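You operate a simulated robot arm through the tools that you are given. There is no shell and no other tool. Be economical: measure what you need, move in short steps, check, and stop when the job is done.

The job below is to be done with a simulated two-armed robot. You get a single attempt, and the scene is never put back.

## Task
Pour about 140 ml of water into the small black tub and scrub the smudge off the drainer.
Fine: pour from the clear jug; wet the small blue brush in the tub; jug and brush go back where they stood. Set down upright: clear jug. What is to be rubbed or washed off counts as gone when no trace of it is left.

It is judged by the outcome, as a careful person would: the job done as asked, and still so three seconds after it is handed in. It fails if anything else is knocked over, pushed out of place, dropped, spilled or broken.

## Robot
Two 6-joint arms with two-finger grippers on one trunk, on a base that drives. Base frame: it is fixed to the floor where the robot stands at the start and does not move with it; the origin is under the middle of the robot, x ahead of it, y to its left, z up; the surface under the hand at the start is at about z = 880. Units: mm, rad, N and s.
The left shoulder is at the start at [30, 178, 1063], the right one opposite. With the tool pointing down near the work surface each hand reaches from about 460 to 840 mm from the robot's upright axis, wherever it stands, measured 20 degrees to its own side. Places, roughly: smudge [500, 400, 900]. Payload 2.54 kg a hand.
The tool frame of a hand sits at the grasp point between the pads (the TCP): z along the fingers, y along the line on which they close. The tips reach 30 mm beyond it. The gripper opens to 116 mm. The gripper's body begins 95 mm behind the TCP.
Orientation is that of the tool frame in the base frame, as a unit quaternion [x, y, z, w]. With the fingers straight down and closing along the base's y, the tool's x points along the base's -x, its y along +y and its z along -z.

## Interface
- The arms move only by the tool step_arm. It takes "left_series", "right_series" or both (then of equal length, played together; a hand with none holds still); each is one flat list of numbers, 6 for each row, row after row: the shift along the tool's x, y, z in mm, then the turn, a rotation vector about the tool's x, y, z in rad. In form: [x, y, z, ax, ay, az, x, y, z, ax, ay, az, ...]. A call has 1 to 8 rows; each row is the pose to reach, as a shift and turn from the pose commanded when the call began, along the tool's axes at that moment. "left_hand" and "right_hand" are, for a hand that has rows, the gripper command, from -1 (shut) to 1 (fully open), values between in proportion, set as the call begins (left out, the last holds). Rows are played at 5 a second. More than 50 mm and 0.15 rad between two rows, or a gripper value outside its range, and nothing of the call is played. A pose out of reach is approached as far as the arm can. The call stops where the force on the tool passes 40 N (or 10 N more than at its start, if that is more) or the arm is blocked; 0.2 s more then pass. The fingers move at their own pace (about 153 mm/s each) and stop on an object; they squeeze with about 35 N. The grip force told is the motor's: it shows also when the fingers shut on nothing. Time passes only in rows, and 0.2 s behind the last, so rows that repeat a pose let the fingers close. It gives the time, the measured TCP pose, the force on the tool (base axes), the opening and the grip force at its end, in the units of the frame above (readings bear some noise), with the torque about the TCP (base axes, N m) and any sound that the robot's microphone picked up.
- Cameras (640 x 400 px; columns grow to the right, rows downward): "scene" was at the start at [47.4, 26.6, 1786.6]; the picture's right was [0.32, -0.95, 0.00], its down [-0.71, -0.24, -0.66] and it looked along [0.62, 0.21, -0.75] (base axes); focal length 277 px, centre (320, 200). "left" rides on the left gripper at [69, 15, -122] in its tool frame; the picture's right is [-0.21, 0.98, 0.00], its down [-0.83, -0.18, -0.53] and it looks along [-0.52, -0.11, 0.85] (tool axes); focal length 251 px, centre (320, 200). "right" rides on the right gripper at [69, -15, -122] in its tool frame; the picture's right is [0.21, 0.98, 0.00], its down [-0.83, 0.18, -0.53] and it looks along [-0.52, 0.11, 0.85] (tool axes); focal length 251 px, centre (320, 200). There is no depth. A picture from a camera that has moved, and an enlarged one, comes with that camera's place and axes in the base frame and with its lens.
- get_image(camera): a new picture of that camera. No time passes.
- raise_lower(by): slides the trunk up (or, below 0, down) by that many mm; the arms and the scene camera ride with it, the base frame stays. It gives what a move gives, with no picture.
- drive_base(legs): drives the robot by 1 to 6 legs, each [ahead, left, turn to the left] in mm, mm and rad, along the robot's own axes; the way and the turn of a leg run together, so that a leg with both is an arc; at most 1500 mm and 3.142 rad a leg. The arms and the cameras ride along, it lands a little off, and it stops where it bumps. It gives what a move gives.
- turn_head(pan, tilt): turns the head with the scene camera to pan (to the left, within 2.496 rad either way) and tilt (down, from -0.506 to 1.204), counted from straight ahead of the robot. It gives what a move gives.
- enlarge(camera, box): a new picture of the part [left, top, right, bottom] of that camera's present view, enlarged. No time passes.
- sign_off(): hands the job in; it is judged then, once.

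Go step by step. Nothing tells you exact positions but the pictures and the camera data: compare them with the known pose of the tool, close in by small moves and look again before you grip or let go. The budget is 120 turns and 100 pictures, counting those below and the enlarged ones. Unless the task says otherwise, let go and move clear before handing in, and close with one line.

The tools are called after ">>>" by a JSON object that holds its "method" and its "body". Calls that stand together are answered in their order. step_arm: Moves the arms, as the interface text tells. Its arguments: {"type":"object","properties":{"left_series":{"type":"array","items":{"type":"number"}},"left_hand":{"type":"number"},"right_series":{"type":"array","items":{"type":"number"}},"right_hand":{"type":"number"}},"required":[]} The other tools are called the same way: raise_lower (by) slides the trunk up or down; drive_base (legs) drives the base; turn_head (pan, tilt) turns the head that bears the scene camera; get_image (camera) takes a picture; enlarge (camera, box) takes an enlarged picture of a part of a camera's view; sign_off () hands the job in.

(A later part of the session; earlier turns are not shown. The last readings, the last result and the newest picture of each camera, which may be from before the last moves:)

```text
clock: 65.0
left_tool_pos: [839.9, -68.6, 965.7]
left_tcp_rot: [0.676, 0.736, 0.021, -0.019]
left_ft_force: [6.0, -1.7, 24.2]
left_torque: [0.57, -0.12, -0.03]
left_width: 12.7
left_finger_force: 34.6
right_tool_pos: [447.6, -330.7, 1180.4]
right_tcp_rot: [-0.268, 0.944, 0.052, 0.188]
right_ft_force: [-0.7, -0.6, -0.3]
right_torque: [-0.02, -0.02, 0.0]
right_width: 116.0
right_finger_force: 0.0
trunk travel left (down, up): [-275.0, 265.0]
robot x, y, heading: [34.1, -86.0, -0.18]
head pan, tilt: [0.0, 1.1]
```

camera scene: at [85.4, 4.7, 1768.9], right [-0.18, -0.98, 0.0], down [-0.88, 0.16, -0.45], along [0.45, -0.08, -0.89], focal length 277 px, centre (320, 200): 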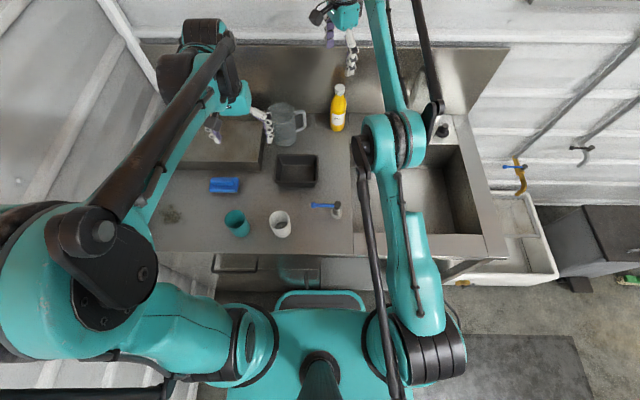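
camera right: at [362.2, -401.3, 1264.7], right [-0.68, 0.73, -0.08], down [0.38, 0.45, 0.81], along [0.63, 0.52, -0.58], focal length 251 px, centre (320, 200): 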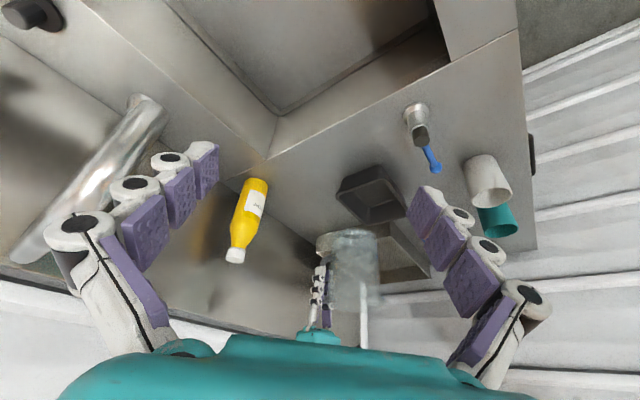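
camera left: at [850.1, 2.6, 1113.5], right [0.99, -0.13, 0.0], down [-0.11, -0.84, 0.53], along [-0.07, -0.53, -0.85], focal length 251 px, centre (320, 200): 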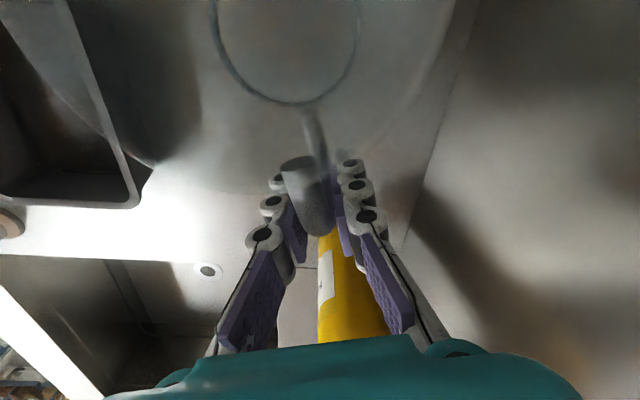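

It's firmly seated at z ≈ 965. I'll relieve the pressure and then release.

>>> {"method": "step_arm", "body": {"left_series": [0, 0, -1, 0, 0, 0, 0, 0, -1.8, 0, 0, 0]}}

>>> {"method": "step_arm", "body": {"left_series": [0, 0, 0, 0, 0, 0, 0, 0, 0, 0, 0, 0, 0, 0, 0, 0, 0, 0], "left_hand": 0.3}}

>>> {"method": "get_image", "body": {"camera": "left"}}

>>> {"method": "enlarge", "body": {"camera": "right", "box": [240, 130, 460, 330]}}

```text
clock: 65.6
left_tool_pos: [839.4, -68.8, 965.5]
left_tcp_rot: [0.676, 0.736, 0.019, -0.021]
left_ft_force: [-1.8, -2.5, 8.4]
left_torque: [-0.09, 0.17, 0.04]
left_width: 13.1
left_finger_force: 35.4
right_tool_pos: [447.4, -331.0, 1180.2]
right_tcp_rot: [-0.268, 0.944, 0.052, 0.186]
right_ft_force: [0.3, 0.6, -0.3]
right_torque: [-0.02, 0.0, -0.04]
right_width: 116.2
right_finger_force: 0.0
trunk travel left (down, up): [-275.0, 265.0]
robot x, y, heading: [35.9, -89.2, -0.177]
head pan, tilt: [0.0, 1.1]
```

```text
clock: 66.4
left_tool_pos: [841.8, -67.6, 964.7]
left_tcp_rot: [0.675, 0.737, 0.019, -0.02]
left_ft_force: [0.0, -0.4, 0.3]
left_torque: [0.04, -0.05, -0.04]
left_width: 75.7
left_finger_force: 0.0
right_tool_pos: [448.7, -330.1, 1178.7]
right_tcp_rot: [-0.268, 0.944, 0.052, 0.187]
right_ft_force: [0.9, -0.1, 0.2]
right_torque: [0.01, -0.01, 0.01]
right_width: 115.9
right_finger_force: 0.0
trunk travel left (down, up): [-275.0, 265.0]
robot x, y, heading: [32.3, -90.0, -0.179]
head pan, tilt: [0.0, 1.1]
```

```text
53 pictures are left
camera left: at [850.6, -4.0, 1091.4], right [0.99, -0.13, -0.01], down [-0.11, -0.87, 0.49], along [-0.07, -0.48, -0.87], focal length 251 px, centre (320, 200)
```

left: 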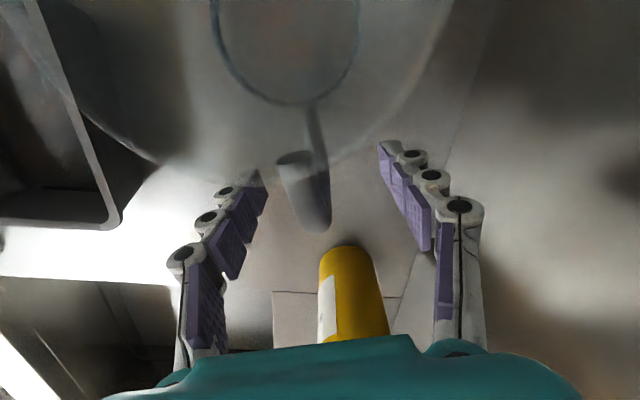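

```text
2.00 times, centred on (350, 230) of right
camera zoom: at [362.7, -401.0, 1264.7], right [-0.68, 0.73, -0.08], down [0.38, 0.45, 0.81], along [0.62, 0.52, -0.58], focal length 503 px, centre (260, 140)
```

zoom: 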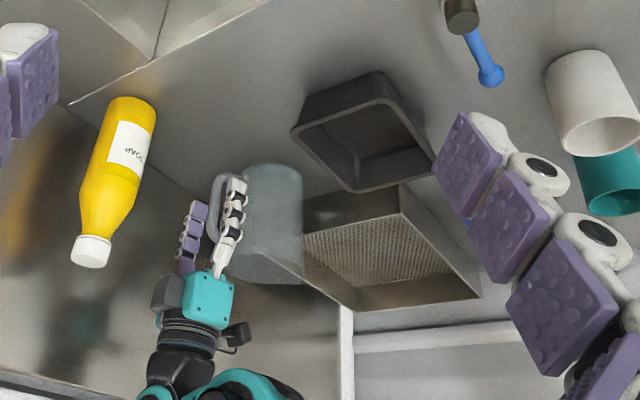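

The jug stands upright and released. I'll rise straight up clear of it.

>>> {"method": "step_arm", "body": {"left_series": [0, 0, -30, 0, 0, 0, 0, 0, -60, 0, 0, 0, 0, 0, -100, 0, -0.02, 0, 0, 0, -140, 0, -0.04, 0, 0, 0, -180, 0, -0.055, 0]}}

>>> {"method": "get_image", "body": {"camera": "left"}}

```text
clock: 67.6
left_tool_pos: [833.6, -76.9, 1144.8]
left_tcp_rot: [0.676, 0.737, 0.001, 0.0]
left_ft_force: [0.9, -0.2, 0.4]
left_torque: [-0.01, -0.06, 0.04]
left_width: 75.7
left_finger_force: 0.1
left hand out of reach, approached as far as the arm can: row 5
right_tool_pos: [448.5, -331.0, 1179.6]
right_tcp_rot: [-0.268, 0.944, 0.053, 0.187]
right_ft_force: [-0.3, 0.0, 0.7]
right_torque: [-0.05, 0.0, 0.03]
right_width: 115.9
right_finger_force: 0.1
trunk travel left (down, up): [-275.0, 265.0]
robot x, y, heading: [36.0, -91.9, -0.179]
head pan, tilt: [0.0, 1.1]
```

```text
51 pictures are left
camera left: at [844.0, -4.9, 1267.7], right [0.99, -0.13, 0.0], down [-0.11, -0.84, 0.53], along [-0.07, -0.53, -0.85], focal length 251 px, centre (320, 200)
```

left: 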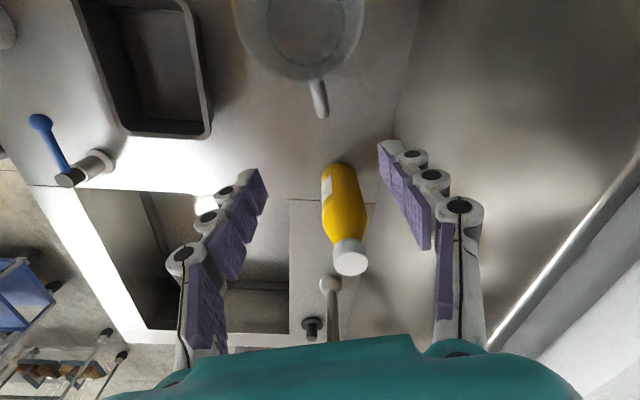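

Now to the brush: I'll move the left hand above (628, 252), yawing to align with its ridge.

>>> {"method": "step_arm", "body": {"left_series": [43, -22, 5, 0, 0, 0.032, 86, -44, 11, 0, 0, 0.064, 129, -66, 17, 0, 0, 0.096, 172, -88, 22, 0, 0, 0.128, 215, -110, 28, 0, 0, 0.16, 258, -132, 33, 0, 0, 0.192, 301, -154, 39, 0, 0, 0.224, 344, -176, 45, 0, 0, 0.257]}}

>>> {"method": "get_image", "body": {"camera": "left"}}

>>> {"method": "get_image", "body": {"camera": "scene"}}

```text
clock: 69.4
left_tool_pos: [631.2, 249.7, 1097.7]
left_tcp_rot: [0.766, 0.643, 0.0, 0.001]
left_ft_force: [0.5, 0.6, 0.6]
left_torque: [-0.03, -0.06, 0.02]
left_width: 75.2
left_finger_force: 0.0
right_tool_pos: [447.2, -330.7, 1179.2]
right_tcp_rot: [-0.268, 0.944, 0.052, 0.186]
right_ft_force: [0.2, -0.6, -0.3]
right_torque: [-0.04, -0.03, -0.05]
right_width: 116.0
right_finger_force: 0.2
trunk travel left (down, up): [-275.0, 265.0]
robot x, y, heading: [34.0, -89.9, -0.179]
head pan, tilt: [0.0, 1.1]
```

```text
50 pictures are left
camera left: at [657.4, 315.9, 1220.9], right [0.93, -0.38, 0.0], down [-0.32, -0.78, 0.53], along [-0.2, -0.49, -0.85], focal length 251 px, centre (320, 200)
```

left: 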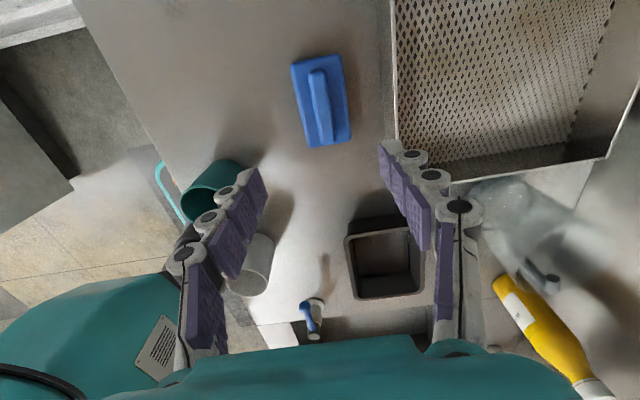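

```text
49 pictures are left
camera scene: at [69.1, -92.0, 1768.9], right [-0.18, -0.98, 0.0], down [-0.88, 0.16, -0.45], along [0.45, -0.08, -0.89], focal length 277 px, centre (320, 200)
```

scene: 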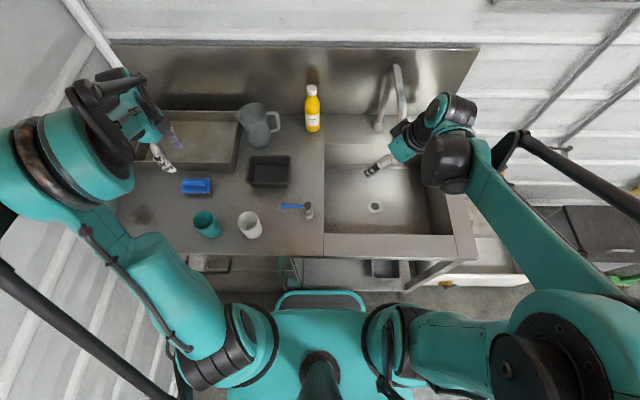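

>>> {"method": "enlarge", "body": {"camera": "left", "box": [270, 30, 380, 160]}}

>>> {"method": "enlarge", "body": {"camera": "scene", "box": [110, 160, 310, 270]}}

```text
3.08 times, centred on (325, 95) of left
camera zoom: at [657.4, 315.9, 1220.9], right [0.93, -0.38, 0.0], down [-0.32, -0.78, 0.53], along [-0.2, -0.49, -0.85], focal length 774 px, centre (305, 523)
```

zoom: 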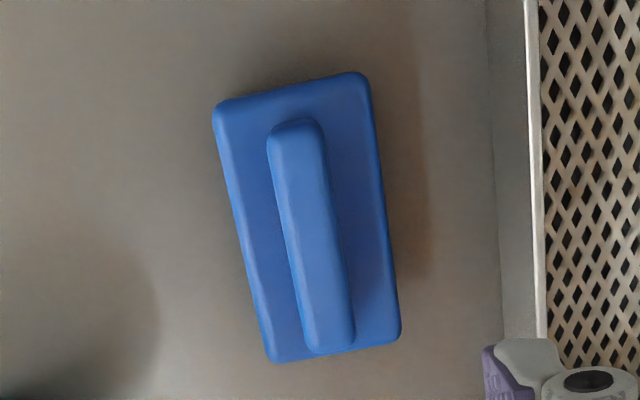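

```text
3.20 times, centred on (210, 215) of scene
camera zoom: at [69.1, -92.0, 1768.9], right [-0.18, -0.98, 0.0], down [-0.88, 0.16, -0.45], along [0.45, -0.08, -0.89], focal length 885 px, centre (672, 152)
```

zoom: 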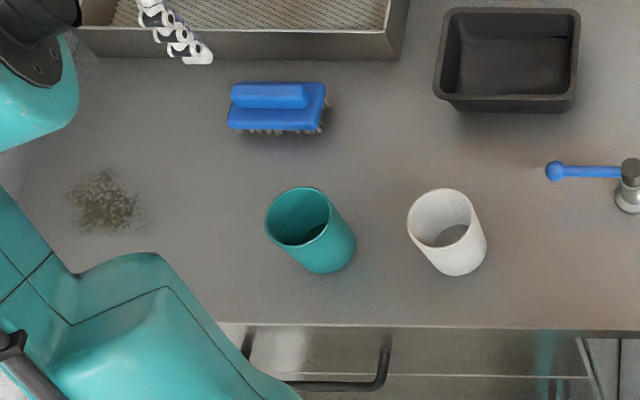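

Brush ridge centre ≈ (637, 256), about 18 mm wide, axis at about 77°. I'll descend to z ≈ 968 with the opening narrowed to 40 mm and look.

>>> {"method": "step_arm", "body": {"left_series": [7, 4.6, 0, 0, 0, 0.05, 7, 4.6, 40, 0, 0, 0.05, 7, 4.6, 80, 0, 0, 0.05, 7, 4.6, 110, 0, 0, 0.05, 7, 4.6, 128, 0, 0, 0.05, 7, 4.6, 128, 0, 0, 0.05], "left_hand": -0.33}}

>>> {"method": "get_image", "body": {"camera": "left"}}

>>> {"method": "enlarge", "body": {"camera": "scene", "box": [140, 130, 260, 220]}}

```text
clock: 70.8
left_tool_pos: [637.0, 256.4, 969.2]
left_tcp_rot: [0.781, 0.624, 0.001, 0.0]
left_ft_force: [-1.2, -0.1, -0.7]
left_torque: [-0.02, -0.01, -0.02]
left_width: 39.0
left_finger_force: 0.0
right_tool_pos: [449.1, -330.7, 1178.4]
right_tcp_rot: [-0.267, 0.944, 0.053, 0.187]
right_ft_force: [0.7, -0.9, -0.2]
right_torque: [-0.02, -0.06, 0.03]
right_width: 115.8
right_finger_force: 0.0
trunk travel left (down, up): [-275.0, 265.0]
robot x, y, heading: [32.0, -88.4, -0.176]
head pan, tilt: [0.0, 1.1]
```

```text
46 pictures are left
camera left: at [666.1, 321.7, 1092.4], right [0.91, -0.42, 0.0], down [-0.36, -0.77, 0.53], along [-0.23, -0.48, -0.85], focal length 251 px, centre (320, 200)
```

left: 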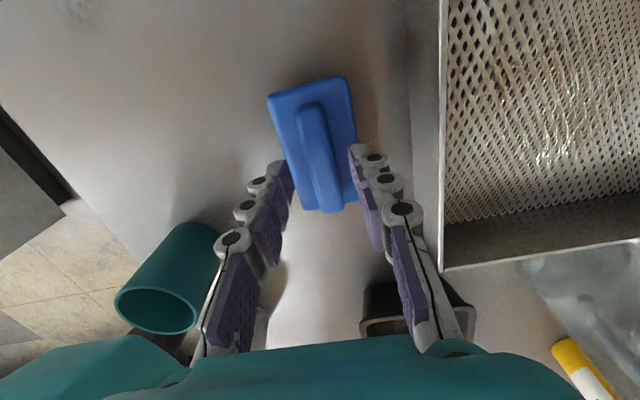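

```text
4.44 times, centred on (200, 175) of scene
camera zoom: at [69.5, -93.5, 1768.9], right [-0.18, -0.98, 0.0], down [-0.88, 0.16, -0.45], along [0.45, -0.08, -0.89], focal length 1230 px, centre (853, 311)
```

zoom: 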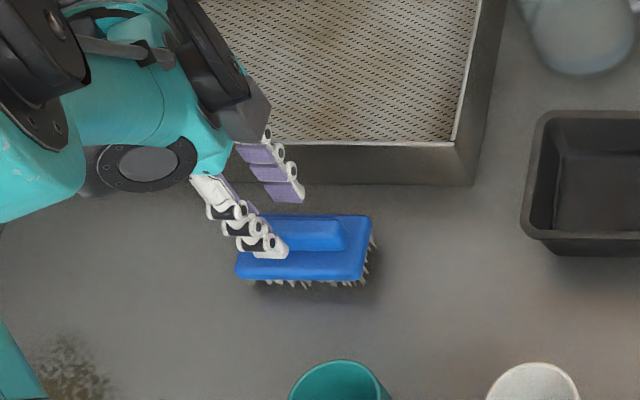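

The fingers straddle the ridge and are aligned. I'll feel downward in small steps for the plate.

>>> {"method": "step_arm", "body": {"left_series": [2, 0, 6, 0, 0, 0, 2, 0, 12, 0, 0, 0, 2, 0, 17, 0, 0, 0, 2, 0, 17, 0, 0, 0]}}

>>> {"method": "step_arm", "body": {"left_series": [0, 0, 3, 0, 0, 0, 0, 0, 3, 0, 0, 0]}}

>>> {"method": "step_arm", "body": {"left_series": [0, 0, 3, 0, 0, 0, 0, 0, 3, 0, 0, 0]}}

>>> {"method": "get_image", "body": {"camera": "left"}}

>>> {"method": "enlarge", "body": {"camera": "scene", "box": [140, 130, 260, 220]}}

```text
clock: 71.8
left_tool_pos: [637.3, 259.5, 952.4]
left_tcp_rot: [0.781, 0.625, 0.001, -0.001]
left_ft_force: [0.9, -0.6, 0.2]
left_torque: [-0.01, -0.01, -0.01]
left_width: 38.9
left_finger_force: 0.1
right_tool_pos: [448.8, -329.8, 1178.9]
right_tcp_rot: [-0.267, 0.944, 0.052, 0.186]
right_ft_force: [0.4, 1.1, 0.1]
right_torque: [0.01, -0.02, -0.03]
right_width: 116.2
right_finger_force: 0.1
trunk travel left (down, up): [-275.0, 265.0]
robot x, y, heading: [36.2, -88.9, -0.184]
head pan, tilt: [0.0, 1.1]
```

```text
clock: 72.4
left_tool_pos: [636.6, 259.2, 950.0]
left_tcp_rot: [0.781, 0.625, 0.0, 0.0]
left_ft_force: [-0.3, 0.1, 0.3]
left_torque: [-0.03, -0.03, -0.01]
left_width: 38.8
left_finger_force: 0.0
right_tool_pos: [448.6, -330.6, 1179.1]
right_tcp_rot: [-0.266, 0.944, 0.052, 0.188]
right_ft_force: [-0.1, -0.5, -1.0]
right_torque: [0.0, 0.01, 0.03]
right_width: 116.0
right_finger_force: 0.1
trunk travel left (down, up): [-275.0, 265.0]
robot x, y, heading: [35.5, -87.2, -0.177]
head pan, tilt: [0.0, 1.1]
```

```text
clock: 73.0
left_tool_pos: [637.4, 258.3, 947.1]
left_tcp_rot: [0.781, 0.624, 0.001, -0.001]
left_ft_force: [-0.3, 0.0, -0.8]
left_torque: [-0.02, -0.01, -0.01]
left_width: 38.9
left_finger_force: 0.1
right_tool_pos: [449.0, -329.9, 1180.2]
right_tcp_rot: [-0.267, 0.944, 0.052, 0.187]
right_ft_force: [-1.0, -0.5, 0.5]
right_torque: [0.03, 0.0, -0.04]
right_width: 115.9
right_finger_force: 0.1
trunk travel left (down, up): [-275.0, 265.0]
robot x, y, heading: [30.0, -87.7, -0.18]
head pan, tilt: [0.0, 1.1]
```

```text
44 pictures are left
camera left: at [666.8, 323.2, 1069.8], right [0.91, -0.42, 0.0], down [-0.36, -0.77, 0.53], along [-0.23, -0.48, -0.85], focal length 251 px, centre (320, 200)
```

left: 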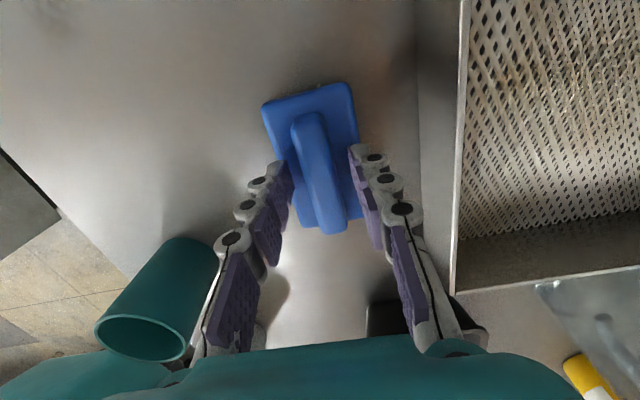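

```text
4.44 times, centred on (200, 175) of scene
camera zoom: at [69.8, -93.5, 1768.9], right [-0.18, -0.98, 0.0], down [-0.88, 0.16, -0.45], along [0.45, -0.08, -0.89], focal length 1230 px, centre (853, 311)
```

zoom: 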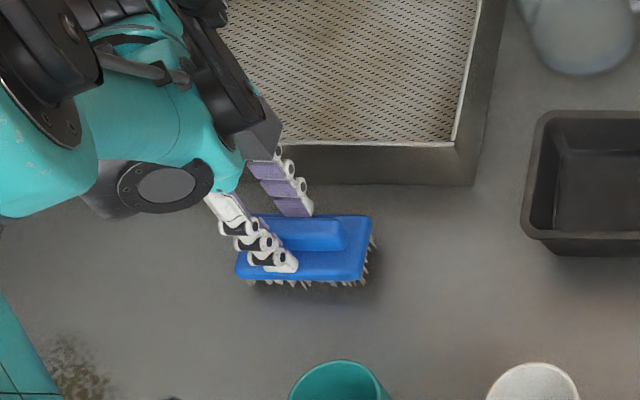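

>>> {"method": "step_arm", "body": {"left_series": [0, 0, 3, 0, 0, 0, 0, 0, 3, 0, 0, 0]}}

>>> {"method": "step_arm", "body": {"left_series": [0, 0, 3, 0, 0, 0, 0, 0, 3, 0, 0, 0]}}

>>> {"method": "step_arm", "body": {"left_series": [0, 0, 3, 0, 0, 0, 0, 0, 3, 0, 0, 0]}}

>>> {"method": "get_image", "body": {"camera": "left"}}

```text
clock: 73.6
left_tool_pos: [636.9, 258.9, 944.6]
left_tcp_rot: [0.781, 0.625, 0.0, -0.001]
left_ft_force: [0.4, 0.3, 0.8]
left_torque: [0.04, -0.02, 0.03]
left_width: 38.8
left_finger_force: 0.1
right_tool_pos: [449.3, -330.3, 1178.9]
right_tcp_rot: [-0.266, 0.944, 0.053, 0.187]
right_ft_force: [0.1, -0.6, 0.7]
right_torque: [-0.04, 0.0, -0.01]
right_width: 116.0
right_finger_force: 0.0
trunk travel left (down, up): [-275.0, 265.0]
robot x, y, heading: [33.9, -92.9, -0.179]
head pan, tilt: [0.0, 1.1]
```

```text
clock: 74.2
left_tool_pos: [636.6, 258.9, 941.5]
left_tcp_rot: [0.78, 0.625, 0.001, 0.0]
left_ft_force: [1.3, 0.7, 8.8]
left_torque: [0.04, -0.09, 0.04]
left_width: 39.6
left_finger_force: 0.4
right_tool_pos: [448.1, -331.3, 1179.8]
right_tcp_rot: [-0.267, 0.944, 0.052, 0.187]
right_ft_force: [0.4, -0.5, 0.8]
right_torque: [0.01, 0.0, -0.01]
right_width: 115.9
right_finger_force: 0.1
trunk travel left (down, up): [-275.0, 265.0]
robot x, y, heading: [32.9, -91.0, -0.18]
head pan, tilt: [0.0, 1.1]
```

```text
clock: 74.8
left_tool_pos: [636.9, 258.4, 941.1]
left_tcp_rot: [0.781, 0.625, 0.003, 0.0]
left_ft_force: [-0.4, 1.1, 25.9]
left_torque: [-0.07, 0.02, 0.16]
left_width: 19.1
left_finger_force: 34.6
right_tool_pos: [447.8, -331.5, 1179.5]
right_tcp_rot: [-0.266, 0.944, 0.052, 0.188]
right_ft_force: [0.6, 0.3, -0.5]
right_torque: [-0.01, 0.0, 0.02]
right_width: 116.3
right_finger_force: 0.0
trunk travel left (down, up): [-275.0, 265.0]
robot x, y, heading: [35.3, -87.1, -0.179]
head pan, tilt: [0.0, 1.1]
stopped in row 2 (left hand): the force on the tool passed its limit at 53 N (the readings are from after the stop); the commanded pose is now the measured one
```

```text
42 pictures are left
camera left: at [665.9, 322.7, 1064.6], right [0.91, -0.42, 0.0], down [-0.36, -0.77, 0.53], along [-0.22, -0.48, -0.85], focal length 251 px, centre (320, 200)
```

left: 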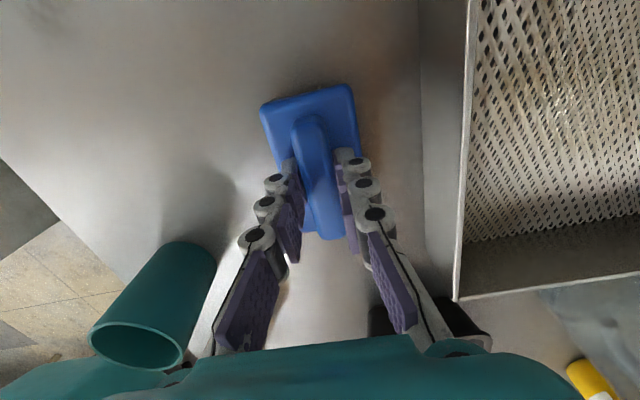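

The tips touched the plate at TCP z ≈ 941.5, and the fingers closed on the ridge under that pressure. I'll relax, rise 2 mm and grip properly.

>>> {"method": "step_arm", "body": {"left_series": [0, 0, -1, 0, 0, 0, 0, 0, -2, 0, 0, 0, 0, 0, -2, 0, 0, 0], "left_hand": -0.4}}

>>> {"method": "step_arm", "body": {"left_series": [0, 0, 0, 0, 0, 0, 0, 0, 0, 0, 0, 0, 0, 0, 0, 0, 0, 0], "left_hand": -1}}

>>> {"method": "get_image", "body": {"camera": "left"}}

```text
clock: 75.6
left_tool_pos: [638.2, 259.2, 940.8]
left_tcp_rot: [0.78, 0.625, 0.001, 0.0]
left_ft_force: [-0.5, -1.2, 1.9]
left_torque: [-0.02, 0.0, 0.01]
left_width: 35.1
left_finger_force: 0.1
right_tool_pos: [448.8, -330.0, 1177.6]
right_tcp_rot: [-0.268, 0.944, 0.053, 0.187]
right_ft_force: [1.2, 0.1, 0.4]
right_torque: [0.01, -0.02, 0.04]
right_width: 116.1
right_finger_force: 0.1
trunk travel left (down, up): [-275.0, 265.0]
robot x, y, heading: [34.3, -90.1, -0.175]
head pan, tilt: [0.0, 1.1]
```

```text
clock: 76.4
left_tool_pos: [637.0, 259.2, 942.5]
left_tcp_rot: [0.78, 0.626, 0.002, 0.001]
left_ft_force: [2.5, 1.5, 10.8]
left_torque: [0.06, -0.01, 0.16]
left_width: 19.1
left_finger_force: 34.6
right_tool_pos: [448.8, -331.7, 1179.1]
right_tcp_rot: [-0.268, 0.944, 0.052, 0.187]
right_ft_force: [0.7, 0.0, 0.3]
right_torque: [0.0, 0.01, -0.03]
right_width: 115.7
right_finger_force: 0.0
trunk travel left (down, up): [-275.0, 265.0]
robot x, y, heading: [30.2, -88.8, -0.179]
head pan, tilt: [0.0, 1.1]
```

```text
41 pictures are left
camera left: at [667.0, 323.8, 1064.9], right [0.91, -0.42, 0.0], down [-0.36, -0.77, 0.53], along [-0.22, -0.48, -0.85], focal length 251 px, centre (320, 200)
```

left: 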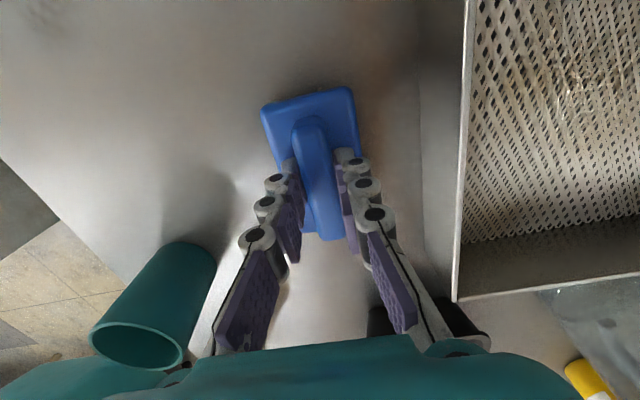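

Gripped the ridge (19.1 mm). Grasp pose to restore later: (637, 259, 942). I'll lift and check.

>>> {"method": "step_arm", "body": {"left_series": [0, 0, -20, 0, 0, 0, 0, 0, -50, 0, 0, 0, 0, 0, -90, 0, 0, 0, 0, 0, -120, 0, 0, 0]}}

>>> {"method": "get_image", "body": {"camera": "right"}}

>>> {"method": "get_image", "body": {"camera": "left"}}

```text
clock: 77.4
left_tool_pos: [636.1, 258.9, 1064.5]
left_tcp_rot: [0.78, 0.626, 0.001, 0.0]
left_ft_force: [0.3, 0.4, -0.2]
left_torque: [0.03, 0.02, -0.02]
left_width: 18.8
left_finger_force: 35.3
right_tool_pos: [448.5, -330.8, 1180.2]
right_tcp_rot: [-0.266, 0.944, 0.052, 0.188]
right_ft_force: [0.0, 0.0, -0.3]
right_torque: [0.04, -0.02, 0.01]
right_width: 116.0
right_finger_force: 0.1
trunk travel left (down, up): [-275.0, 265.0]
robot x, y, heading: [32.9, -85.6, -0.18]
head pan, tilt: [0.0, 1.1]
```

```text
40 pictures are left
camera right: at [362.3, -401.2, 1264.8], right [-0.68, 0.73, -0.08], down [0.38, 0.45, 0.81], along [0.62, 0.52, -0.58], focal length 251 px, centre (320, 200)
```

right: 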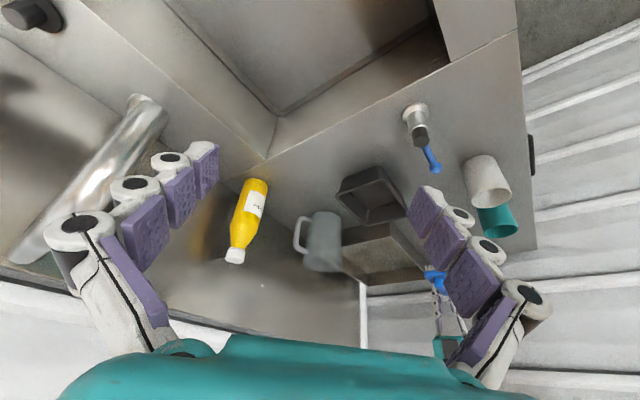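

```text
39 pictures are left
camera left: at [665.7, 324.1, 1186.1], right [0.91, -0.42, 0.0], down [-0.36, -0.77, 0.53], along [-0.22, -0.48, -0.85], focal length 251 px, centre (320, 200)
```

left: 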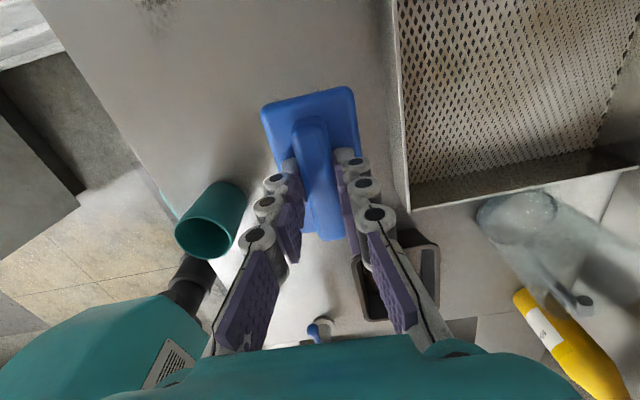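

The brush is held well. I'll carry it over the tub and check alignment.

>>> {"method": "step_arm", "body": {"left_series": [-43, 10, 0, 0, 0, -0.007, -86, 20, 0, 0, 0, -0.014, -129, 30, 0, 0, 0, -0.021, -172, 40, 0, 0, 0, -0.028, -215, 50, 0, 0, 0, -0.035, -255, 60, 0, 0, 0, -0.04, -255, 60, 0, 0, 0, -0.04]}}

>>> {"method": "get_image", "body": {"camera": "left"}}

>>> {"method": "enlarge", "body": {"camera": "right", "box": [300, 140, 440, 300]}}

>>> {"method": "enlarge", "body": {"camera": "scene", "box": [200, 120, 340, 220]}}

```text
clock: 79.0
left_tool_pos: [641.2, -1.0, 1062.5]
left_tcp_rot: [0.767, 0.641, 0.001, 0.0]
left_ft_force: [-0.2, -0.5, -0.4]
left_torque: [-0.03, -0.02, -0.02]
left_width: 19.0
left_finger_force: 34.6
right_tool_pos: [449.9, -330.0, 1179.1]
right_tcp_rot: [-0.267, 0.944, 0.053, 0.188]
right_ft_force: [-0.5, -0.4, -0.6]
right_torque: [0.0, -0.03, -0.01]
right_width: 115.9
right_finger_force: 0.0
trunk travel left (down, up): [-275.0, 265.0]
robot x, y, heading: [34.0, -94.0, -0.181]
head pan, tilt: [0.0, 1.1]
```

```text
38 pictures are left
camera left: at [667.2, 64.8, 1185.6], right [0.92, -0.39, 0.0], down [-0.33, -0.78, 0.53], along [-0.2, -0.49, -0.85], focal length 251 px, centre (320, 200)
```

left: 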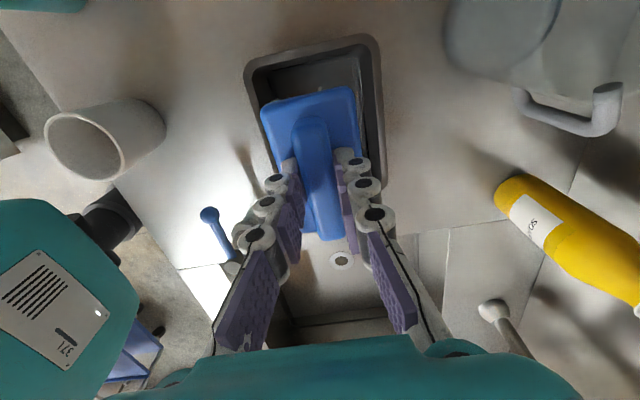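

```text
2.50 times, centred on (370, 220) of right
camera zoom: at [362.7, -400.0, 1265.0], right [-0.68, 0.73, -0.08], down [0.38, 0.45, 0.81], along [0.62, 0.52, -0.58], focal length 629 px, centre (195, 150)
```

zoom: 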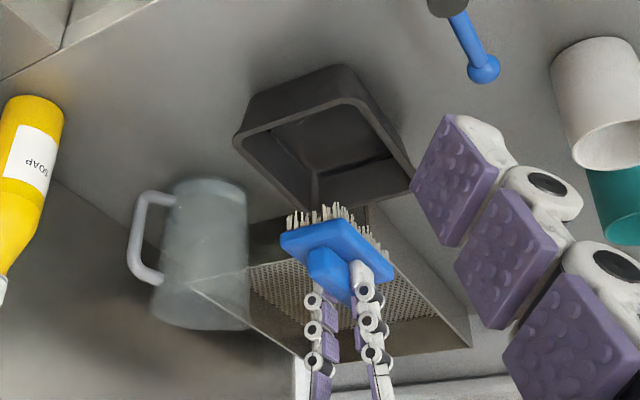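

```text
4.00 times, centred on (270, 170) of scene
camera zoom: at [69.9, -92.2, 1768.9], right [-0.18, -0.98, 0.0], down [-0.88, 0.16, -0.45], along [0.45, -0.08, -0.89], focal length 1107 px, centre (520, 320)
```

zoom: 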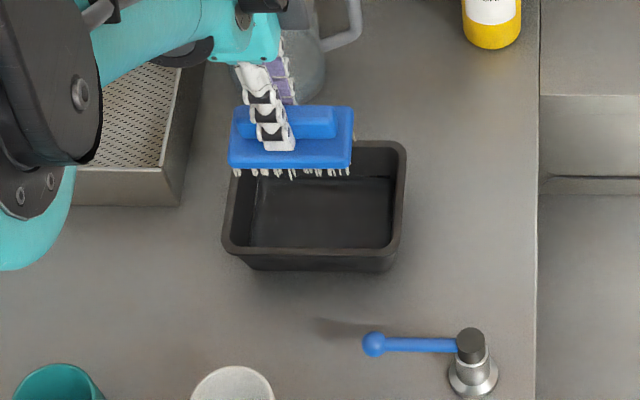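

Tub centre is ≈ (640, -10). I'll shift 4 mm and descend to just above the rim (bristles at about 938) to check the fit.

>>> {"method": "step_arm", "body": {"left_series": [-4, -1, 20, 0, 0, 0, -4, -1, 40, 0, 0, 0, -4, -1, 60, 0, 0, 0, -4, -1, 60, 0, 0, 0]}}

>>> {"method": "enlarge", "body": {"camera": "right", "box": [310, 150, 410, 250]}}

>>> {"method": "enlarge", "body": {"camera": "scene", "box": [220, 130, 320, 210]}}

>>> {"method": "enlarge", "body": {"camera": "left", "box": [220, 0, 420, 250]}}

```text
clock: 80.0
left_tool_pos: [637.9, -7.1, 1003.1]
left_tcp_rot: [0.768, 0.641, 0.001, 0.0]
left_ft_force: [-0.2, 0.4, -1.3]
left_torque: [-0.01, -0.01, 0.01]
left_width: 19.0
left_finger_force: 34.6
right_tool_pos: [449.0, -331.0, 1178.4]
right_tcp_rot: [-0.267, 0.944, 0.051, 0.187]
right_ft_force: [0.0, -0.3, 0.7]
right_torque: [0.02, 0.01, 0.01]
right_width: 116.1
right_finger_force: 0.0
trunk travel left (down, up): [-275.0, 265.0]
robot x, y, heading: [33.8, -93.5, -0.181]
head pan, tilt: [0.0, 1.1]
```

```text
4.00 times, centred on (360, 200) of right
camera zoom: at [362.5, -400.8, 1264.9], right [-0.68, 0.73, -0.08], down [0.38, 0.45, 0.81], along [0.62, 0.52, -0.58], focal length 1006 px, centre (160, 200)
```

zoom: 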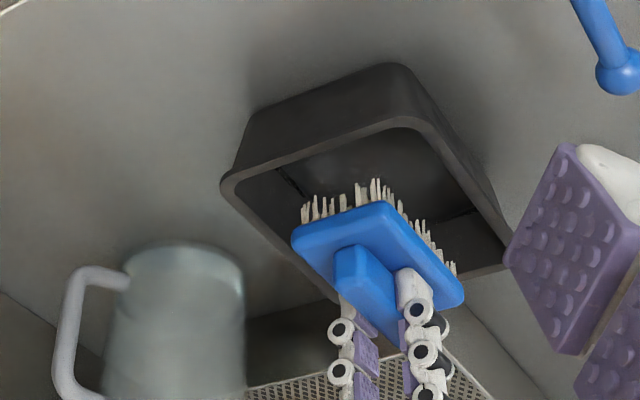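

```text
5.00 times, centred on (270, 170) of scene
camera zoom: at [69.6, -93.3, 1768.9], right [-0.18, -0.98, 0.0], down [-0.88, 0.16, -0.45], along [0.45, -0.08, -0.89], focal length 1383 px, centre (570, 350)
```

zoom: 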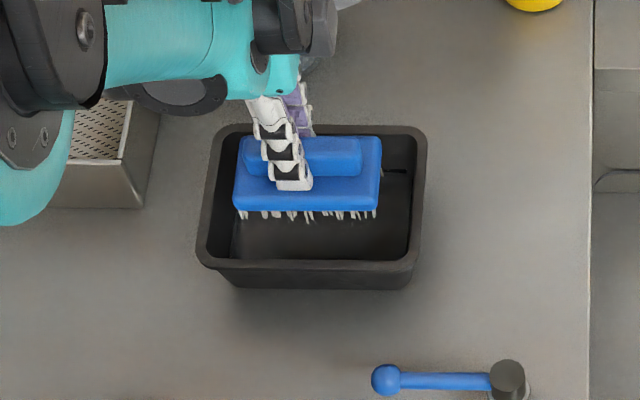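

```text
1.60 times, centred on (320, 125) of left
camera zoom: at [666.1, 58.6, 1125.6], right [0.92, -0.39, 0.0], down [-0.33, -0.78, 0.53], along [-0.2, -0.49, -0.85], focal length 402 px, centre (320, 320)
```

zoom: 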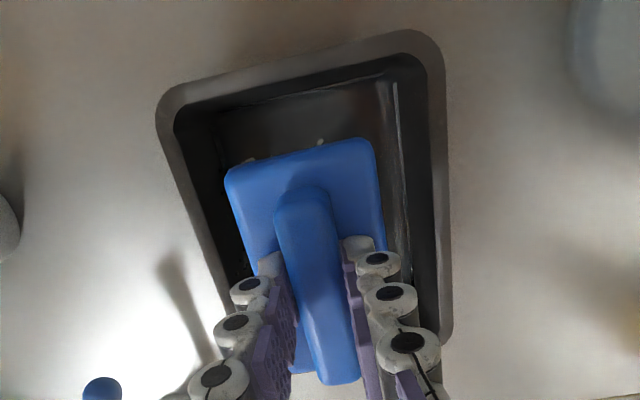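

The brush is centred over the tub. I'll lower it into the water gently.

>>> {"method": "step_arm", "body": {"left_series": [0, 2, 15, 0, 0, 0, 0, 2, 30, 0, 0, 0, 0, 2, 42, 0, 0, 0, 0, 2, 50, 0, 0, 0, 0, 2, 53, 0, 0, 0, 0, 2, 53, 0, 0, 0]}}

>>> {"method": "enlarge", "body": {"camera": "right", "box": [310, 150, 410, 250]}}

>>> {"method": "enlarge", "body": {"camera": "scene", "box": [220, 130, 320, 210]}}

```text
clock: 81.4
left_tool_pos: [639.8, -7.9, 947.8]
left_tcp_rot: [0.768, 0.64, 0.002, 0.002]
left_ft_force: [2.7, 0.0, 9.7]
left_torque: [0.06, -0.09, -0.03]
left_width: 18.8
left_finger_force: 34.7
right_tool_pos: [449.4, -330.8, 1178.2]
right_tcp_rot: [-0.268, 0.944, 0.052, 0.187]
right_ft_force: [0.5, 0.2, 0.0]
right_torque: [-0.01, -0.03, 0.0]
right_width: 115.8
right_finger_force: 0.0
trunk travel left (down, up): [-275.0, 265.0]
robot x, y, heading: [33.1, -92.4, -0.176]
head pan, tilt: [0.0, 1.1]
```

```text
4.00 times, centred on (360, 200) of right
camera zoom: at [362.3, -401.1, 1265.0], right [-0.68, 0.73, -0.08], down [0.38, 0.45, 0.81], along [0.62, 0.52, -0.58], focal length 1006 px, centre (160, 200)
```

zoom: 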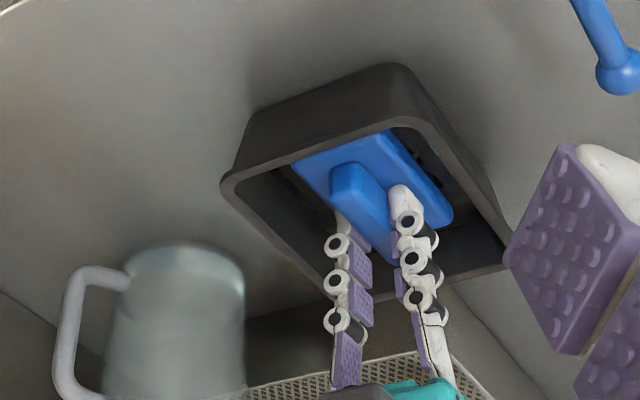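

```text
5.00 times, centred on (270, 170) of scene
camera zoom: at [69.3, -93.7, 1769.0], right [-0.18, -0.98, 0.0], down [-0.88, 0.16, -0.45], along [0.45, -0.08, -0.89], focal length 1383 px, centre (570, 350)
```

zoom: 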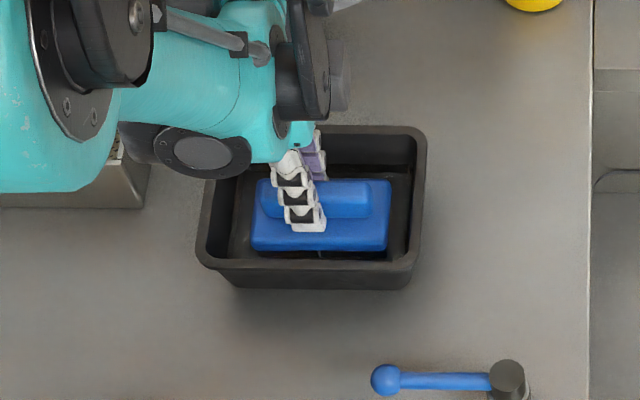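

The bristles are on the tub floor in the water. I'll dab once more, lift slowly and let it drip over the tub.

>>> {"method": "step_arm", "body": {"left_series": [0, 0, -5, 0, 0, 0, 6, 0, -5, 0, 0, 0, -6, 0, -3, 0, 0, 0, 0, 0, -1, 0, 0, 0, 0, 0, -15, 0, 0, 0, 0, 0, -30, 0, 0, 0, 0, 0, -50, 0, 0, 0, 0, 0, -60, 0, 0, 0]}}

>>> {"method": "step_arm", "body": {"left_series": [0, 0, 0, 0, 0, 0, 0, 0, 0, 0, 0, 0, 0, 0, 0, 0, 0, 0, 0, 0, 0, 0, 0, 0, 0, 0, 0, 0, 0, 0, 0, 0, -20, 0, 0, 0, 0, 0, -50, 0, 0, 0]}}

>>> {"method": "enlarge", "body": {"camera": "right", "box": [290, 140, 410, 260]}}

```text
clock: 83.2
left_tool_pos: [639.1, -8.1, 1008.7]
left_tcp_rot: [0.767, 0.641, 0.001, 0.0]
left_ft_force: [1.4, 0.6, -0.5]
left_torque: [0.01, -0.02, -0.03]
left_width: 18.7
left_finger_force: 35.6
right_tool_pos: [447.9, -329.9, 1179.0]
right_tcp_rot: [-0.268, 0.944, 0.052, 0.186]
right_ft_force: [-0.2, -0.3, 0.1]
right_torque: [-0.02, 0.0, 0.02]
right_width: 116.2
right_finger_force: 0.1
trunk travel left (down, up): [-275.0, 265.0]
robot x, y, heading: [28.9, -88.7, -0.179]
head pan, tilt: [0.0, 1.1]
```

```text
clock: 84.8
left_tool_pos: [641.3, -9.7, 1058.6]
left_tcp_rot: [0.768, 0.641, 0.001, 0.0]
left_ft_force: [-0.1, 0.8, -0.9]
left_torque: [0.04, -0.01, 0.05]
left_width: 19.1
left_finger_force: 35.3
right_tool_pos: [449.3, -330.3, 1180.2]
right_tcp_rot: [-0.267, 0.944, 0.052, 0.187]
right_ft_force: [-0.5, 0.2, 0.0]
right_torque: [0.01, -0.01, 0.02]
right_width: 115.9
right_finger_force: 0.0
trunk travel left (down, up): [-275.0, 265.0]
robot x, y, heading: [35.4, -88.4, -0.18]
head pan, tilt: [0.0, 1.1]
```

```text
3.33 times, centred on (350, 200) of right
camera zoom: at [362.1, -400.9, 1264.9], right [-0.68, 0.73, -0.08], down [0.38, 0.45, 0.81], along [0.62, 0.52, -0.58], focal length 838 px, centre (220, 200)
```

zoom: 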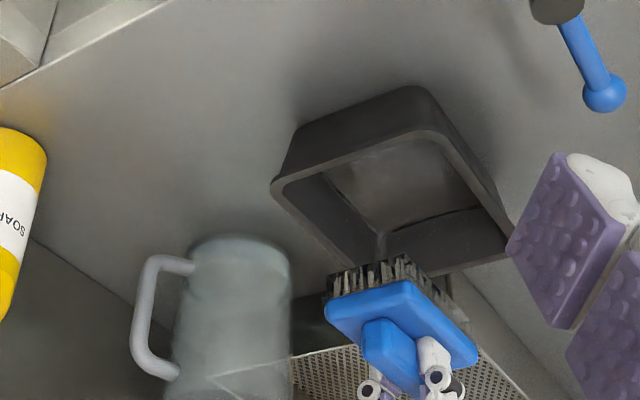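

The bristles are dark, so they're wet. I'll carry the brush to above the smudge.

>>> {"method": "step_arm", "body": {"left_series": [43, -16, 0, 0, 0, 0, 86, -32, 0, 0, 0, 0, 129, -48, 0, 0, 0, 0, 172, -64, 0, 0, 0, 0, 215, -81, 0, 0, 0, 0, 258, -97, 0, 0, 0, 0, 301, -113, 0, 0, 0, 0, 344, -129, 0, 0, 0, 0]}}

>>> {"method": "step_arm", "body": {"left_series": [30, -12, 0, 0, 0, 0, 60, -23, 0, 0, 0, 0, 60, -23, 0, 0, 0, 0]}}

>>> {"method": "get_image", "body": {"camera": "left"}}

>>> {"method": "enlarge", "body": {"camera": "scene", "box": [90, 150, 250, 260]}}

```text
clock: 86.6
left_tool_pos: [575.1, 356.0, 1056.8]
left_tcp_rot: [0.768, 0.641, 0.0, 0.001]
left_ft_force: [0.0, 0.4, -1.3]
left_torque: [-0.02, 0.02, 0.0]
left_width: 18.9
left_finger_force: 35.4
right_tool_pos: [448.5, -329.3, 1179.6]
right_tcp_rot: [-0.268, 0.944, 0.053, 0.186]
right_ft_force: [-0.3, -0.4, -0.7]
right_torque: [-0.03, 0.01, -0.02]
right_width: 115.9
right_finger_force: 0.0
trunk travel left (down, up): [-275.0, 265.0]
robot x, y, heading: [32.6, -89.6, -0.178]
head pan, tilt: [0.0, 1.1]
```

```text
clock: 87.4
left_tool_pos: [563.0, 418.4, 1059.4]
left_tcp_rot: [0.769, 0.64, 0.001, -0.001]
left_ft_force: [0.5, -1.3, -0.9]
left_torque: [0.02, 0.03, 0.02]
left_width: 19.0
left_finger_force: 34.8
right_tool_pos: [448.4, -330.4, 1177.7]
right_tcp_rot: [-0.268, 0.944, 0.053, 0.186]
right_ft_force: [-0.6, 0.2, -0.1]
right_torque: [0.01, 0.01, -0.04]
right_width: 116.2
right_finger_force: 0.0
trunk travel left (down, up): [-275.0, 265.0]
robot x, y, heading: [33.4, -89.5, -0.182]
head pan, tilt: [0.0, 1.1]
```

```text
29 pictures are left
camera left: at [590.6, 484.3, 1181.9], right [0.92, -0.39, 0.0], down [-0.33, -0.78, 0.53], along [-0.2, -0.49, -0.85], focal length 251 px, centre (320, 200)
```

left: 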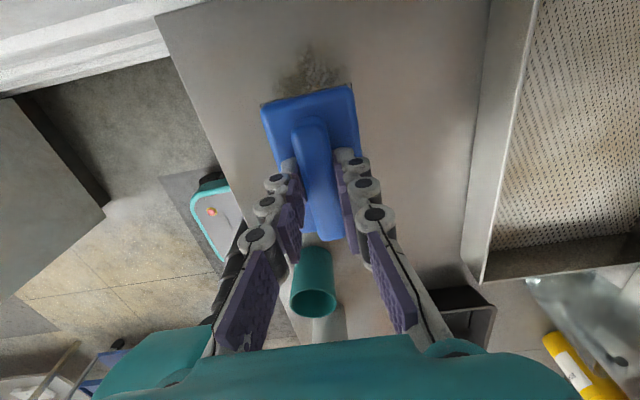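

```text
3.64 times, centred on (170, 205) of scene
camera zoom: at [70.1, -94.1, 1768.9], right [-0.18, -0.98, 0.0], down [-0.88, 0.16, -0.45], along [0.45, -0.08, -0.89], focal length 1006 px, centre (866, 182)
```

zoom: 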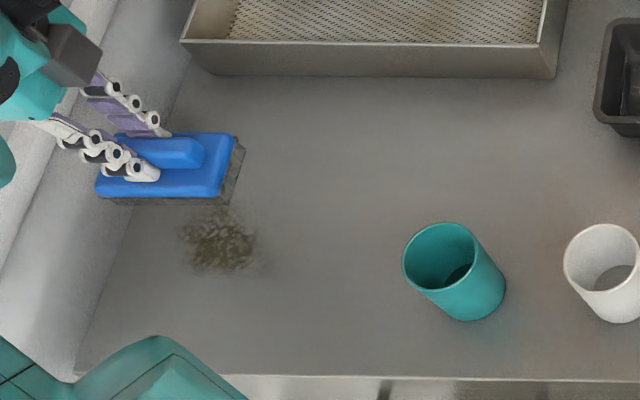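

Smudge spans about ±42 mm × ±35 mm around (565, 448). I'll move over it and descend to near contact.

>>> {"method": "step_arm", "body": {"left_series": [34, -4, 10, 0, 0, 0, 34, -4, 50, 0, 0, 0, 34, -4, 90, 0, 0, 0, 34, -4, 108, 0, 0, 0, 34, -4, 113, 0, 0, 0, 34, -4, 113, 0, 0, 0]}}

>>> {"method": "step_arm", "body": {"left_series": [0, 0, 2, 0, 0, 0, 0, 0, 2, 0, 0, 0]}}

>>> {"method": "step_arm", "body": {"left_series": [0, 0, 1.5, 0, 0, 0, 0, 0, 1.5, 0, 0, 0]}}

```text
clock: 88.8
left_tool_pos: [565.3, 451.8, 945.5]
left_tcp_rot: [0.768, 0.641, 0.001, 0.0]
left_ft_force: [-0.5, 0.2, -0.9]
left_torque: [0.03, 0.04, -0.01]
left_width: 19.2
left_finger_force: 35.4
right_tool_pos: [449.1, -330.5, 1179.5]
right_tcp_rot: [-0.268, 0.944, 0.052, 0.187]
right_ft_force: [0.0, 0.1, 0.1]
right_torque: [-0.05, 0.0, -0.01]
right_width: 116.1
right_finger_force: 0.0
trunk travel left (down, up): [-275.0, 265.0]
robot x, y, heading: [32.4, -89.3, -0.176]
head pan, tilt: [0.0, 1.1]
```

```text
clock: 89.4
left_tool_pos: [565.5, 452.2, 944.0]
left_tcp_rot: [0.768, 0.641, 0.001, 0.001]
left_ft_force: [-0.4, -0.7, -0.8]
left_torque: [0.02, 0.03, -0.02]
left_width: 18.9
left_finger_force: 34.9
right_tool_pos: [448.5, -330.3, 1178.7]
right_tcp_rot: [-0.267, 0.944, 0.052, 0.187]
right_ft_force: [0.5, 0.5, 0.1]
right_torque: [0.0, 0.0, 0.0]
right_width: 116.0
right_finger_force: 0.1
trunk travel left (down, up): [-275.0, 265.0]
robot x, y, heading: [34.0, -91.2, -0.181]
head pan, tilt: [0.0, 1.1]
```

```text
clock: 90.0
left_tool_pos: [566.1, 452.0, 941.7]
left_tcp_rot: [0.768, 0.64, 0.001, 0.0]
left_ft_force: [0.0, 0.1, -1.1]
left_torque: [0.04, 0.0, 0.05]
left_width: 19.0
left_finger_force: 35.0
right_tool_pos: [449.5, -330.1, 1178.1]
right_tcp_rot: [-0.268, 0.944, 0.052, 0.186]
right_ft_force: [0.5, -0.1, -0.1]
right_torque: [0.02, 0.03, 0.02]
right_width: 116.1
right_finger_force: 0.0
trunk travel left (down, up): [-275.0, 265.0]
robot x, y, heading: [34.1, -85.2, -0.178]
head pan, tilt: [0.0, 1.1]
```

>>> {"method": "step_arm", "body": {"left_series": [0, 0, 1.2, 0, 0, 0, 0, 0, 1.2, 0, 0, 0]}}

>>> {"method": "step_arm", "body": {"left_series": [0, 0, 1, 0, 0, 0, 0, 0, 1, 0, 0, 0]}}

```text
clock: 90.6
left_tool_pos: [565.0, 450.4, 942.1]
left_tcp_rot: [0.768, 0.641, 0.003, 0.0]
left_ft_force: [5.8, 3.7, 20.2]
left_torque: [-0.15, -0.07, 0.02]
left_width: 19.1
left_finger_force: 35.5
right_tool_pos: [448.1, -331.3, 1178.7]
right_tcp_rot: [-0.267, 0.944, 0.052, 0.187]
right_ft_force: [0.0, -0.9, 0.7]
right_torque: [0.02, 0.01, 0.03]
right_width: 115.7
right_finger_force: 0.1
trunk travel left (down, up): [-275.0, 265.0]
robot x, y, heading: [37.0, -86.7, -0.174]
head pan, tilt: [0.0, 1.1]
```

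```text
clock: 91.2
left_tool_pos: [564.4, 451.4, 941.1]
left_tcp_rot: [0.767, 0.641, 0.004, -0.001]
left_ft_force: [10.4, 7.5, 35.5]
left_torque: [0.25, -0.27, 0.09]
left_width: 19.2
left_finger_force: 34.5
right_tool_pos: [448.9, -331.5, 1179.3]
right_tcp_rot: [-0.267, 0.944, 0.053, 0.188]
right_ft_force: [0.7, -0.8, 0.0]
right_torque: [0.01, 0.03, -0.01]
right_width: 116.1
right_finger_force: 0.0
trunk travel left (down, up): [-275.0, 265.0]
robot x, y, heading: [35.3, -88.6, -0.181]
head pan, tilt: [0.0, 1.1]
```

Contact is stiff (35 N). I'll ease off to about 10 N and scrub with strokes across the smudge.

>>> {"method": "step_arm", "body": {"left_series": [0, 0, -1.6, 0, 0, 0, 0, 0, -1.6, 0, 0, 0]}}

>>> {"method": "step_arm", "body": {"left_series": [0, 12, 0, 0, 0, 0, 0, 24, 0, 0, 0, 0, 0, 35, 0, 0, 0, 0, 0, 20, 0, 0, 0, 0, 0, 0, 0, 0, 0, 0, 0, -20, 0, 0, 0, 0, 0, -35, 0, 0, 0, 0, 0, -20, 0, 0, 0, 0]}}

```text
clock: 91.8
left_tool_pos: [565.2, 450.9, 941.5]
left_tcp_rot: [0.768, 0.64, 0.001, 0.0]
left_ft_force: [2.8, 0.4, 11.1]
left_torque: [0.57, -0.14, -0.06]
left_width: 18.9
left_finger_force: 35.5
right_tool_pos: [448.8, -332.1, 1178.3]
right_tcp_rot: [-0.267, 0.944, 0.053, 0.188]
right_ft_force: [0.6, 0.3, 0.2]
right_torque: [0.0, -0.01, -0.02]
right_width: 115.9
right_finger_force: 0.0
trunk travel left (down, up): [-275.0, 265.0]
robot x, y, heading: [33.9, -87.6, -0.179]
head pan, tilt: [0.0, 1.1]
```

```text
clock: 93.6
left_tool_pos: [543.7, 454.5, 942.5]
left_tcp_rot: [0.768, 0.641, 0.002, -0.001]
left_ft_force: [-4.9, 0.0, 11.9]
left_torque: [-0.16, 0.18, -0.07]
left_width: 19.1
left_finger_force: 35.0
right_tool_pos: [448.1, -331.2, 1179.0]
right_tcp_rot: [-0.268, 0.944, 0.053, 0.187]
right_ft_force: [-0.2, -1.1, 0.0]
right_torque: [0.01, 0.02, 0.02]
right_width: 116.0
right_finger_force: 0.1
trunk travel left (down, up): [-275.0, 265.0]
robot x, y, heading: [31.5, -92.1, -0.18]
head pan, tilt: [0.0, 1.1]
```

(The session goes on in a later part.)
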